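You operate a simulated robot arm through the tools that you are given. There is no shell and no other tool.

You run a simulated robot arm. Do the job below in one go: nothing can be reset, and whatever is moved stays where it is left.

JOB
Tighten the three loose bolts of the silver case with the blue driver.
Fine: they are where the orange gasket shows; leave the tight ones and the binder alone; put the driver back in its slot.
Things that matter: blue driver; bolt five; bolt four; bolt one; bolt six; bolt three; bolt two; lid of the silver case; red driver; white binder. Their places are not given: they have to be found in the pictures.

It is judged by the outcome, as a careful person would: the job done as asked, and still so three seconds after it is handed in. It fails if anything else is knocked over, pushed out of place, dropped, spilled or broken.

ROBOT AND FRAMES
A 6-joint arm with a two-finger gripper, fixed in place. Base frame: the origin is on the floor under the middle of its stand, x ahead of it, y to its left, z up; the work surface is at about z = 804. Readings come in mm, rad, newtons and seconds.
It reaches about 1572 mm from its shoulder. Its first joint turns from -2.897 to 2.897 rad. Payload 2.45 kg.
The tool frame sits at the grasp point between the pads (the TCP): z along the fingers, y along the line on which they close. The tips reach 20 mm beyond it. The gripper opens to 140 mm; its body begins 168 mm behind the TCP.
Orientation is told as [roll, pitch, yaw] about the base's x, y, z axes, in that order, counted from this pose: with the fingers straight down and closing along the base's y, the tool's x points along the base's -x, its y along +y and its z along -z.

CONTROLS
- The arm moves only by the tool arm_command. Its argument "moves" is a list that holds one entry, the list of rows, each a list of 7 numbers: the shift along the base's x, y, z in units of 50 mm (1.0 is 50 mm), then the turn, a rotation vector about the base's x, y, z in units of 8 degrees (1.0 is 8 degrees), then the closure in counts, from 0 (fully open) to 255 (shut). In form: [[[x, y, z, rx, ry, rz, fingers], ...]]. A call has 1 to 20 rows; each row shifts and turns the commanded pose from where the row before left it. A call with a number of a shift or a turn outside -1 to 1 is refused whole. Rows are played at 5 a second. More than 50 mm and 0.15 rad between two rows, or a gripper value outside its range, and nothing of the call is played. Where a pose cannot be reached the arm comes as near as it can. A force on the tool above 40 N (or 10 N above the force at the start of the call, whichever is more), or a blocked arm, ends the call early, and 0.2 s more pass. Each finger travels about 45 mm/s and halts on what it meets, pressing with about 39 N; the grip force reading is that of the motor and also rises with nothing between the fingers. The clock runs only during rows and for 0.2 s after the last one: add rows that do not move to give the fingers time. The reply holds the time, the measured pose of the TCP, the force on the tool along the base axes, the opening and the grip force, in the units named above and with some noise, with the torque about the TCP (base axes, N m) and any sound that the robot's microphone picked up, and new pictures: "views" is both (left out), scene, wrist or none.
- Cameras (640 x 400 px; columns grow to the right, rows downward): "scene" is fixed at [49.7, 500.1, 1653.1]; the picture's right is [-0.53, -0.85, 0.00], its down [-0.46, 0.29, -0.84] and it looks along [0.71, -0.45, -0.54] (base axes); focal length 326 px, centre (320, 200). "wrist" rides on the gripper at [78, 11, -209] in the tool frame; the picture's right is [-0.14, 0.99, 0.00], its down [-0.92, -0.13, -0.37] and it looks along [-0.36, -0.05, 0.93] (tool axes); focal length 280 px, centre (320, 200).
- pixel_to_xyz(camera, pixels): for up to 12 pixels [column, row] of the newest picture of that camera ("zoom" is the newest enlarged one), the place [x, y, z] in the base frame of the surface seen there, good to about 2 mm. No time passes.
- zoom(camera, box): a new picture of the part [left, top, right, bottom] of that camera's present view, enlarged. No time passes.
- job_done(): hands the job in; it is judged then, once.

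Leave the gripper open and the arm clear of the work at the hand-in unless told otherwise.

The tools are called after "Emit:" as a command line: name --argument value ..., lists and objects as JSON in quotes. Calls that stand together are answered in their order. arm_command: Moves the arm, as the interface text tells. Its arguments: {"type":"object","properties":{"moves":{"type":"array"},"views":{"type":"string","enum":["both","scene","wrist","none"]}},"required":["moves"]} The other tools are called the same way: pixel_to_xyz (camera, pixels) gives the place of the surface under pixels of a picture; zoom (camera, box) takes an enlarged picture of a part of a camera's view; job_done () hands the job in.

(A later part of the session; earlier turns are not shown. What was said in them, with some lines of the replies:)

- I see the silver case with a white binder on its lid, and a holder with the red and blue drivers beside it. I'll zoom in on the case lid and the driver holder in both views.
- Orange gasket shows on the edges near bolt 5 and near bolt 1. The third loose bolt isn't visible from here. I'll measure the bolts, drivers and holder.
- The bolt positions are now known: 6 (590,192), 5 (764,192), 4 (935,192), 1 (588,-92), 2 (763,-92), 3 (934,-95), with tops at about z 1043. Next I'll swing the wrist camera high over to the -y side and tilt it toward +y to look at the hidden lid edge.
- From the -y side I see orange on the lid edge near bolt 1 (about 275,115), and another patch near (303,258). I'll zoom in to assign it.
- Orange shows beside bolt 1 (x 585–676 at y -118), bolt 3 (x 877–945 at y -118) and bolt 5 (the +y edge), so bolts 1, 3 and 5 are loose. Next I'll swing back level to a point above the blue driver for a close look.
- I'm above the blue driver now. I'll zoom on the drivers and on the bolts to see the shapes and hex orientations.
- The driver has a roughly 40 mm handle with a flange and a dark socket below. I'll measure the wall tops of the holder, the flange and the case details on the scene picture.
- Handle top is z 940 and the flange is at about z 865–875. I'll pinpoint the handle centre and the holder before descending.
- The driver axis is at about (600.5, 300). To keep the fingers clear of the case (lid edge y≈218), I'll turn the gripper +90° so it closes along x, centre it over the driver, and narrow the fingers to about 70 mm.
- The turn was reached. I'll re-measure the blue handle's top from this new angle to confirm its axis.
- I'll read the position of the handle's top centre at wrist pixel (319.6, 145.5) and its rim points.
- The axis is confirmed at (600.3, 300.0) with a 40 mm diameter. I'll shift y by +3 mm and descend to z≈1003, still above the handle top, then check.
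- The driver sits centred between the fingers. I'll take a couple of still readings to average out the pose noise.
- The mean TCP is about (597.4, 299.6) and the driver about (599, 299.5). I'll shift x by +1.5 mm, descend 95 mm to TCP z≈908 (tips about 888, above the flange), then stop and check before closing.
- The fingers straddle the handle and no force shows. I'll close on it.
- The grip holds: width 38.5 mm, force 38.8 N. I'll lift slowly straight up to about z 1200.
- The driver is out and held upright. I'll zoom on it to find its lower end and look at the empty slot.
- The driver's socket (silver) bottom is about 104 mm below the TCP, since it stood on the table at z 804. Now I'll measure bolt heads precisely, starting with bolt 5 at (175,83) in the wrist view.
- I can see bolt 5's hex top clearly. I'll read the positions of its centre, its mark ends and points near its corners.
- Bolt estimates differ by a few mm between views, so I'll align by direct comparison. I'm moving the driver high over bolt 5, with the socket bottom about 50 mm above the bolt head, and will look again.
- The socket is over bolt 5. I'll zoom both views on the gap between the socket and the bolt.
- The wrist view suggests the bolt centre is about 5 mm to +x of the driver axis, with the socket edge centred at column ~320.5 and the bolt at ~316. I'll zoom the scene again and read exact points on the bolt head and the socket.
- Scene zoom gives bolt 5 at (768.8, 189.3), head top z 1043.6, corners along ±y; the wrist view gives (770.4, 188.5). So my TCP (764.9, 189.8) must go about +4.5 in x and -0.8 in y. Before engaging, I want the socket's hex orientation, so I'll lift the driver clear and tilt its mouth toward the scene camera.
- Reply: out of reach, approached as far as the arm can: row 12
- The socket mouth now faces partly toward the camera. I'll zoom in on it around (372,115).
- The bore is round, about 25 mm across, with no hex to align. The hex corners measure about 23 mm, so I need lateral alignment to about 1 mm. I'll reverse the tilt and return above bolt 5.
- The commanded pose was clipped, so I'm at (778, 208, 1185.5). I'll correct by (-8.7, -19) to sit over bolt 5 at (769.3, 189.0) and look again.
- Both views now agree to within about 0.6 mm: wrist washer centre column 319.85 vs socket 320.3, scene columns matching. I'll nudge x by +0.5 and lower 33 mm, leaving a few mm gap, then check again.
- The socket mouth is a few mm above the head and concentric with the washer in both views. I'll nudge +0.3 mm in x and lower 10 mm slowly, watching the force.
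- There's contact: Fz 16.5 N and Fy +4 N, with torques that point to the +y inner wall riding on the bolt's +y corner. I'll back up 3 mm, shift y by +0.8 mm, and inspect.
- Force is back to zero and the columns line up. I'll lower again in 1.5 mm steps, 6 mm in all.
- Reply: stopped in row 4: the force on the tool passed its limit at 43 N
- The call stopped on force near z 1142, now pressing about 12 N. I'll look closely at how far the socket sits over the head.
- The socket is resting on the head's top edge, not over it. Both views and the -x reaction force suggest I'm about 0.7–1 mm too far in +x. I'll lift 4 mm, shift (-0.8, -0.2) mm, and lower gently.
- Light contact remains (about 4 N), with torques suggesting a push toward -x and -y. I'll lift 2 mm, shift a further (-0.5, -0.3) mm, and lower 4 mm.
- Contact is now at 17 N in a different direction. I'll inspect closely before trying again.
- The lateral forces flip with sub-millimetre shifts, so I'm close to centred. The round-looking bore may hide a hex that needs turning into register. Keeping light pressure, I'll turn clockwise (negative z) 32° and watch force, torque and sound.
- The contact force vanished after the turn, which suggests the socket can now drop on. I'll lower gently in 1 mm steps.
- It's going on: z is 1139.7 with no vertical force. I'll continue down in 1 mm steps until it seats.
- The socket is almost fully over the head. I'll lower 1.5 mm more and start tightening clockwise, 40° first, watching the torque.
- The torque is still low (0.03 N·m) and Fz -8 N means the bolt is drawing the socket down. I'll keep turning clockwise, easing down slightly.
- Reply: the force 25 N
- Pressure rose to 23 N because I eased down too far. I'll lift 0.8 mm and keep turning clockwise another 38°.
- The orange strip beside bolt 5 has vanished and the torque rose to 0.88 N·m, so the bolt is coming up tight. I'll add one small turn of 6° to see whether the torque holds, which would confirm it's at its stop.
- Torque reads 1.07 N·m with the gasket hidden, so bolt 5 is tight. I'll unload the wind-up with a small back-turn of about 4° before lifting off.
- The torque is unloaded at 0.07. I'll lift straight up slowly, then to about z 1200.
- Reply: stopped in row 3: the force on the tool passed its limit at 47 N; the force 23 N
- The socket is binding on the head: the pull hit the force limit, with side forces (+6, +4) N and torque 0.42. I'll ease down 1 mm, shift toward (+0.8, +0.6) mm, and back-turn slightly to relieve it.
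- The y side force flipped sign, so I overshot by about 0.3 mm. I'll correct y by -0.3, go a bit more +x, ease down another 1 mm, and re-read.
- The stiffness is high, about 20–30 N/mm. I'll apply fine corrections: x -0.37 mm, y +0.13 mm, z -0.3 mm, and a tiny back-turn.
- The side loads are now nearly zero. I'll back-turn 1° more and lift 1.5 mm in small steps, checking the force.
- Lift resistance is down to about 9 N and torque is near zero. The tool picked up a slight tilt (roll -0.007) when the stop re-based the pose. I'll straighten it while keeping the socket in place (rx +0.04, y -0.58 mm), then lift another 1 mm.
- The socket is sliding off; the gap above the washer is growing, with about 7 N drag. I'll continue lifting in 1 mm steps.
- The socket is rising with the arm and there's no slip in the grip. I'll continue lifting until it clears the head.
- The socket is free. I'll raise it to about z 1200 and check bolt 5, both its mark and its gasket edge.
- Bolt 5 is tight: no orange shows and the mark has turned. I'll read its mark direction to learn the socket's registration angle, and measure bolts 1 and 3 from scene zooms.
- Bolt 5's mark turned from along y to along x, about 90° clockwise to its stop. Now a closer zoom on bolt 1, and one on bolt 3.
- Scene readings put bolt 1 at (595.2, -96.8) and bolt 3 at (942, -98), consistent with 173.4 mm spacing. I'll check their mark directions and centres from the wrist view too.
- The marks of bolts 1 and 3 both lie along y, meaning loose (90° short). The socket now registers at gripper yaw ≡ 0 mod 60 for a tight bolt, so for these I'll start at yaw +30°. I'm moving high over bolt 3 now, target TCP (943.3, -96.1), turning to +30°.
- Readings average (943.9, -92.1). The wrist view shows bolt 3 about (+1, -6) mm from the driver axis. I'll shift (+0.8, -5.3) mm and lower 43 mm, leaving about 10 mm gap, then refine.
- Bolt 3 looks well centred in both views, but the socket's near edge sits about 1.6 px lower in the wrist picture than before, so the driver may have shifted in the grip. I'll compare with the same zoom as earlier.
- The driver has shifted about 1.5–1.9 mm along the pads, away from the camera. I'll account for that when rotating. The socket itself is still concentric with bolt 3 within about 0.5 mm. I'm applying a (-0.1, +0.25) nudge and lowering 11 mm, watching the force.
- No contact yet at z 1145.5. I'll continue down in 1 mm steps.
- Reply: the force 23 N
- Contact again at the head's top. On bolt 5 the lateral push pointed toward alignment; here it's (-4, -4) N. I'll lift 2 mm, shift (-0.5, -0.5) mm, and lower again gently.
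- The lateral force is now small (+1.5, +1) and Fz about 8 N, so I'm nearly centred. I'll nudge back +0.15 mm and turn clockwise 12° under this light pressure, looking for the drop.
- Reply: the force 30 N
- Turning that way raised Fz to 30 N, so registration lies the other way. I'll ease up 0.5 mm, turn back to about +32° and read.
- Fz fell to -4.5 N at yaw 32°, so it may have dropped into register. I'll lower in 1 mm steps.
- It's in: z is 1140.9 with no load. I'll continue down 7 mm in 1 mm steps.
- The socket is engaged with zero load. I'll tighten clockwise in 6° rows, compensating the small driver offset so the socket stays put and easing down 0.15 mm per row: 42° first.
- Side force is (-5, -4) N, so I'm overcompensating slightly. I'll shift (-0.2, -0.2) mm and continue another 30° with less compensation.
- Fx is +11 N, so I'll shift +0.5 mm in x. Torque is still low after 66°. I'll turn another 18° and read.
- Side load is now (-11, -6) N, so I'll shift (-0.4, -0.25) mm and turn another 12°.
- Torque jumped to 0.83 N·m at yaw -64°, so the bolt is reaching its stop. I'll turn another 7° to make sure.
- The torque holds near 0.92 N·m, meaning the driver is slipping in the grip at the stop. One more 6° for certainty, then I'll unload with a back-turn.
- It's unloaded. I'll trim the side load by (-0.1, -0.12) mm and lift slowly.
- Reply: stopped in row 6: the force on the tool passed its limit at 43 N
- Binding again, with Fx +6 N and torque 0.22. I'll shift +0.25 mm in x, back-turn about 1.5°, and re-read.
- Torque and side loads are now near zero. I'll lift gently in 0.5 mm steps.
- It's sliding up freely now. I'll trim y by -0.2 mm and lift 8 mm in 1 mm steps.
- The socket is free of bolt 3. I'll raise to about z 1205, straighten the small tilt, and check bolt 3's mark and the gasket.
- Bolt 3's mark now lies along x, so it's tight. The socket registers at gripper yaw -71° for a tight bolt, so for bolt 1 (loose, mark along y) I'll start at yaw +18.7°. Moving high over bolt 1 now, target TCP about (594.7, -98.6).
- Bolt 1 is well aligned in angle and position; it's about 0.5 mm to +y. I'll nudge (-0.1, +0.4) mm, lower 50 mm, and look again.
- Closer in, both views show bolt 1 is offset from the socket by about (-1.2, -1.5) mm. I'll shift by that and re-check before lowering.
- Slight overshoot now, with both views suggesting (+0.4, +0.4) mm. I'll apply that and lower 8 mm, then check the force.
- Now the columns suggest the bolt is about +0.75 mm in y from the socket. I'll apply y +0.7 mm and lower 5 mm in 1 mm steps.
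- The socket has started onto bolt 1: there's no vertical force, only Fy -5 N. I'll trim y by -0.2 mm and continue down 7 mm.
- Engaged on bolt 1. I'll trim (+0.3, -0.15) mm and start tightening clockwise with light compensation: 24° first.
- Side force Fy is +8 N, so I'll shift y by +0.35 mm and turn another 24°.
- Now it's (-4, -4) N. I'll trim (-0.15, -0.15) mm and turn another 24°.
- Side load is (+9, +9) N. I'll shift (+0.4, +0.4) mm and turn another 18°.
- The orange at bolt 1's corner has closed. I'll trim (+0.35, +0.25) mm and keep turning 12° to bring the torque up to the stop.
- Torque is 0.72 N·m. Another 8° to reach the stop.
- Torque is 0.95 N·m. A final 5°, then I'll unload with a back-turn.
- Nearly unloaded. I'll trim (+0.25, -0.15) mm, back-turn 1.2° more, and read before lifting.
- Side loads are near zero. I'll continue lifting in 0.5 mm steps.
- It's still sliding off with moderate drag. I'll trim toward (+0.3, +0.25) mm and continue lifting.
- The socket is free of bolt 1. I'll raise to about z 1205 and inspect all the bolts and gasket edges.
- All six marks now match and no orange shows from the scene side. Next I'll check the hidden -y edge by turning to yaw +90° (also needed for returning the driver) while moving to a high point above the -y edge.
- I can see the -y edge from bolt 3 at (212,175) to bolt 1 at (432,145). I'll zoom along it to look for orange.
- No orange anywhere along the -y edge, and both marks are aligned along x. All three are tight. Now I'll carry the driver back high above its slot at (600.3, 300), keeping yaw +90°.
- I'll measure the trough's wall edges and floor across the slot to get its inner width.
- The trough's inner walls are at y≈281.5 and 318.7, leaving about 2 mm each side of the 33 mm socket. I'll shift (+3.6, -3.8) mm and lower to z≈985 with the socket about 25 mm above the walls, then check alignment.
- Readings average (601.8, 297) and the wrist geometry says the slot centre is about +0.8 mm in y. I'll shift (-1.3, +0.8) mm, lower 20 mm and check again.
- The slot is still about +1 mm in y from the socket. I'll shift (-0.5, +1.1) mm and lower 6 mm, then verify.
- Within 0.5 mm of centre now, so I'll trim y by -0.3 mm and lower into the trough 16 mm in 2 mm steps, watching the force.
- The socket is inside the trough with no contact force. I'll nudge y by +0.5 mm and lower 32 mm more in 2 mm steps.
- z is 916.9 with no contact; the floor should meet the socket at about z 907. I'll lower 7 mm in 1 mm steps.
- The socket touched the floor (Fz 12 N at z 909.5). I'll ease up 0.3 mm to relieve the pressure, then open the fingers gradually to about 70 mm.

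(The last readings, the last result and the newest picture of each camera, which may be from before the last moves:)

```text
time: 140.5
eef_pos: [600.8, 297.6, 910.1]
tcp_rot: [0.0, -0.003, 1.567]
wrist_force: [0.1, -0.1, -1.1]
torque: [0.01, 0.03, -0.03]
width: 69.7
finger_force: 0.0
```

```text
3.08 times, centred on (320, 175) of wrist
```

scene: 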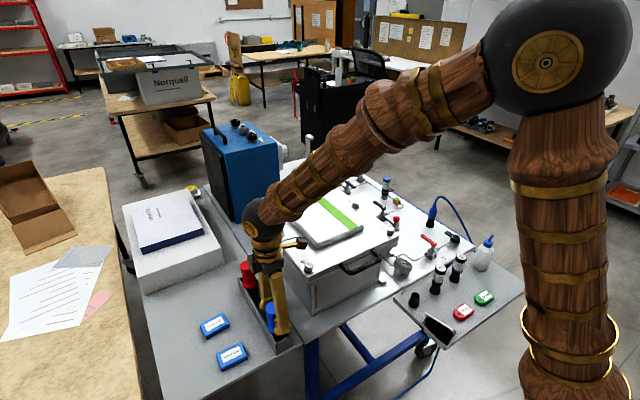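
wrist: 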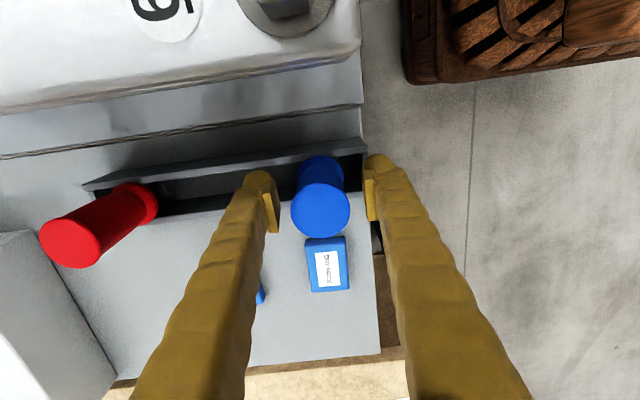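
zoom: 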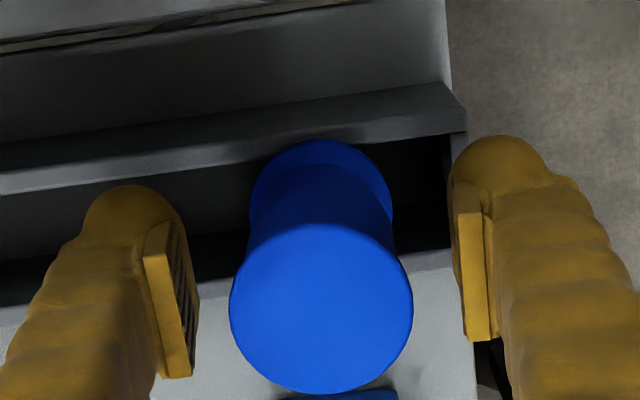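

The driver stands upright in its slot with the fingers clear on both sides. I'll lift straight up, slowly at first.

Emit:
arm_command --moves '[[[0, 0, 0.2, 0, 0, 0, 128], [0, 0, 0.4, 0, 0, 0, 128], [0, 0, 0.6, 0, 0, 0, 128], [0, 0, 0.7, 0, 0, 0, 128], [0, 0, 0.7, 0, 0, 0, 128], [0, 0, 0.8, 0, 0, 0, 128], [0, 0, 0.8, 0, 0, 0, 128], [0, 0, 0.8, 0, 0, 0, 128], [0, 0, 0.8, 0, 0, 0, 128], [0, 0, 0, 0, 0, 0, 128]]]' --views "both"

Emit:
zoom --camera "scene" --box '[225, 250, 315, 350]'

Emit:
pixel_to_xyz --camera "scene" --pixels '[[274.8, 308], [266.5, 309], [274, 314], [281, 309]]'

```text
time: 142.7
eef_pos: [605.5, 296.9, 1200.2]
tcp_rot: [0.001, -0.001, 1.569]
wrist_force: [0.1, -0.3, 0.4]
torque: [0.0, -0.02, -0.02]
width: 70.0
finger_force: 0.2
```

scene: 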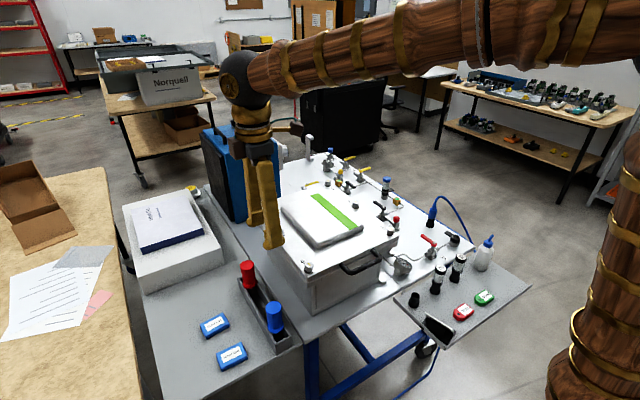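
wrist: 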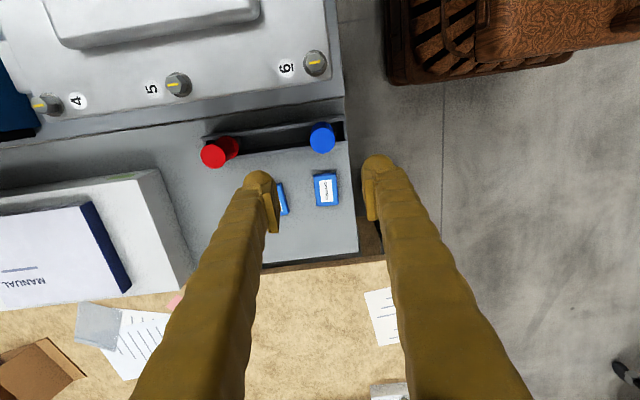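

```text
4.00 times, centred on (270, 300) of scene
```

zoom: 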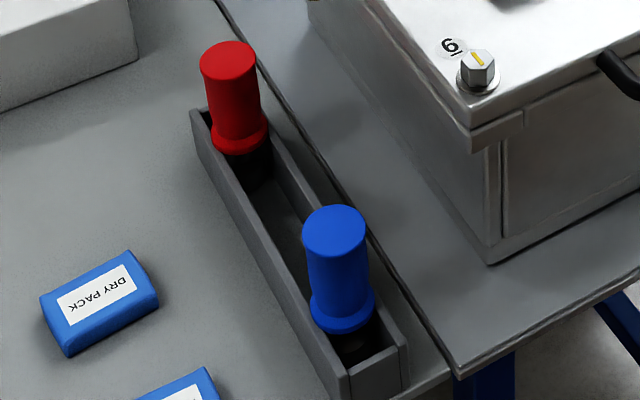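

```text
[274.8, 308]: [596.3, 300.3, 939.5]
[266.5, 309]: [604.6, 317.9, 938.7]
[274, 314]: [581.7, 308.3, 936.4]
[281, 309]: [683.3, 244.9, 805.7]
```

The blue driver is back in its slot, upright. I'll raise the arm clear to about z 1380, turn back to yaw 0 and open the gripper fully, then do a last check.

Emit:
arm_command --moves '[[[0, 0, 0.8, 0, 0, 0, 128], [0, 0, 0.8, 0, 0, 0, 128], [0, 0, 0.8, 0, 0, -0.9375, 110], [0, 0, 0.8, 0, 0, -0.9375, 90], [0, 0, 0.4, 0, 0, -0.9375, 70], [0, 0, 0, 0, 0, -0.9375, 50], [0, 0, 0, 0, 0, -0.9375, 30], [0, 0, 0, 0, 0, -0.9375, 10], [0, 0, 0, 0, 0, -0.9375, 0], [0, 0, 0, 0, 0, -0.9375, 0], [0, 0, 0, 0, 0, -0.9375, 0], [0, 0, 0, 0, 0, -0.9375, 0], [0, 0, 0, 0, 0, -0.9375, 0], [0, 0, 0, 0, 0, -0.9375, 0], [0, 0, 0, 0, 0, 0, 0]]]' --views "both"

Emit:
zoom --camera "scene" --box '[240, 170, 410, 276]'

Emit:
zoom --camera "wrist" --box '[110, 80, 430, 280]'

```text
time: 145.9
eef_pos: [601.2, 297.9, 1380.3]
tcp_rot: [-0.001, -0.002, -0.004]
wrist_force: [0.6, -0.4, -0.3]
torque: [0.01, 0.0, 0.04]
width: 140.4
finger_force: 0.0
```

scene: 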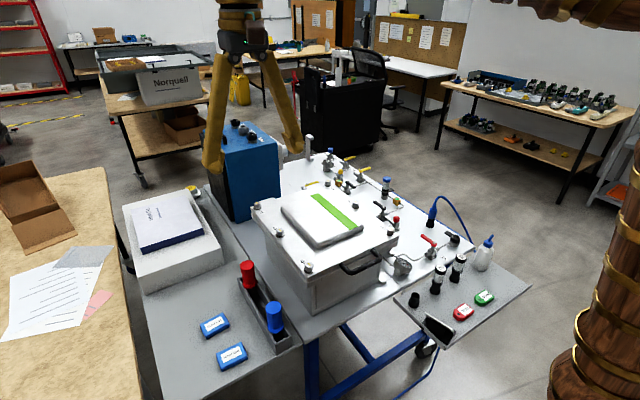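
wrist: 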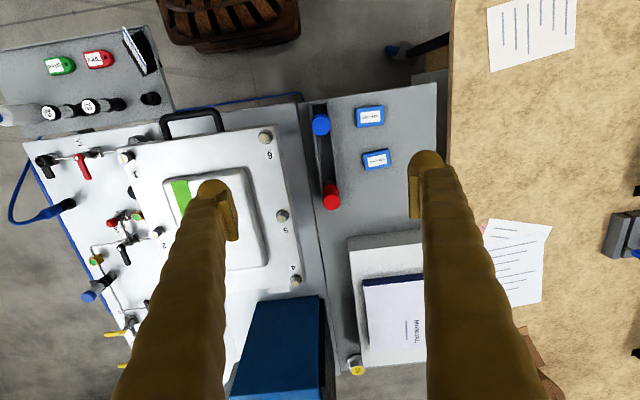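

```text
3.76 times, centred on (325, 223) of scene
```

zoom: 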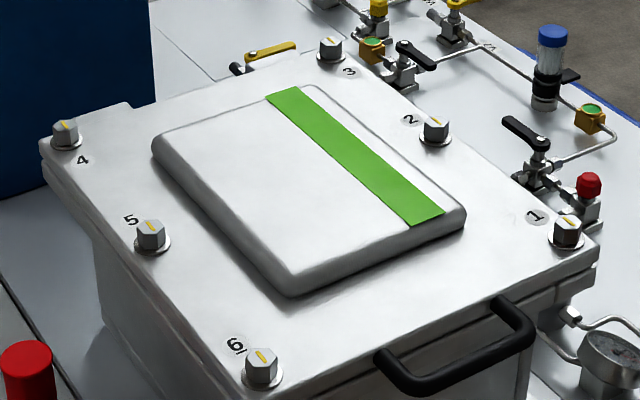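

```text
2.00 times, centred on (270, 180) of wrist
```

zoom: 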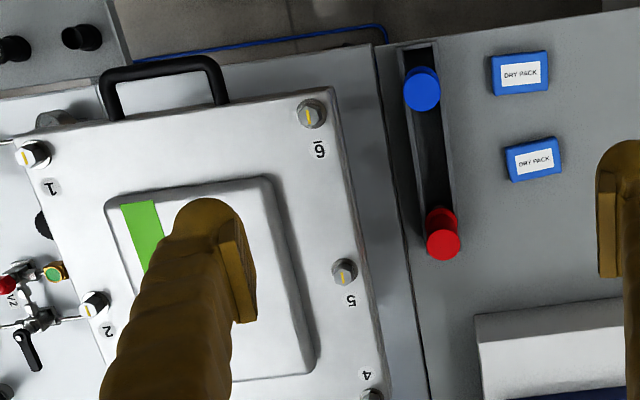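

All six marks line up and no orange shows on the edges I can see. The binder looks unmoved, the blue driver stands in its slot beside the red one, the gripper is open, and the arm is clear. I'm handing in the job.

Emit:
job_done

```text
The job is handed in.
```

The three loose bolts on the silver case (1, 3 and 5) are tight, and the blue driver is back upright in its slot.

- **Bolts:** each turned about 90° clockwise to a firm stop, where the driver began to slip in the gripper at about 1 N·m. All six yellow marks now point the same way.
- **Gasket:** no orange shows at the front, left or right edge of the lid. I did not look at the far edge, the one furthest from the robot.
- **Left alone:** I never put the driver on bolts 2, 4 or 6, and the white binder and red driver look unmoved. The gripper is open and the arm is clear of the work.

The socket stuck on bolts 5 and 3 when I first pulled it off. The force limit stopped the arm at 47 N and 43 N, and it then came free with small corrections. Bolts 5 and 3 still look tight in the later pictures.
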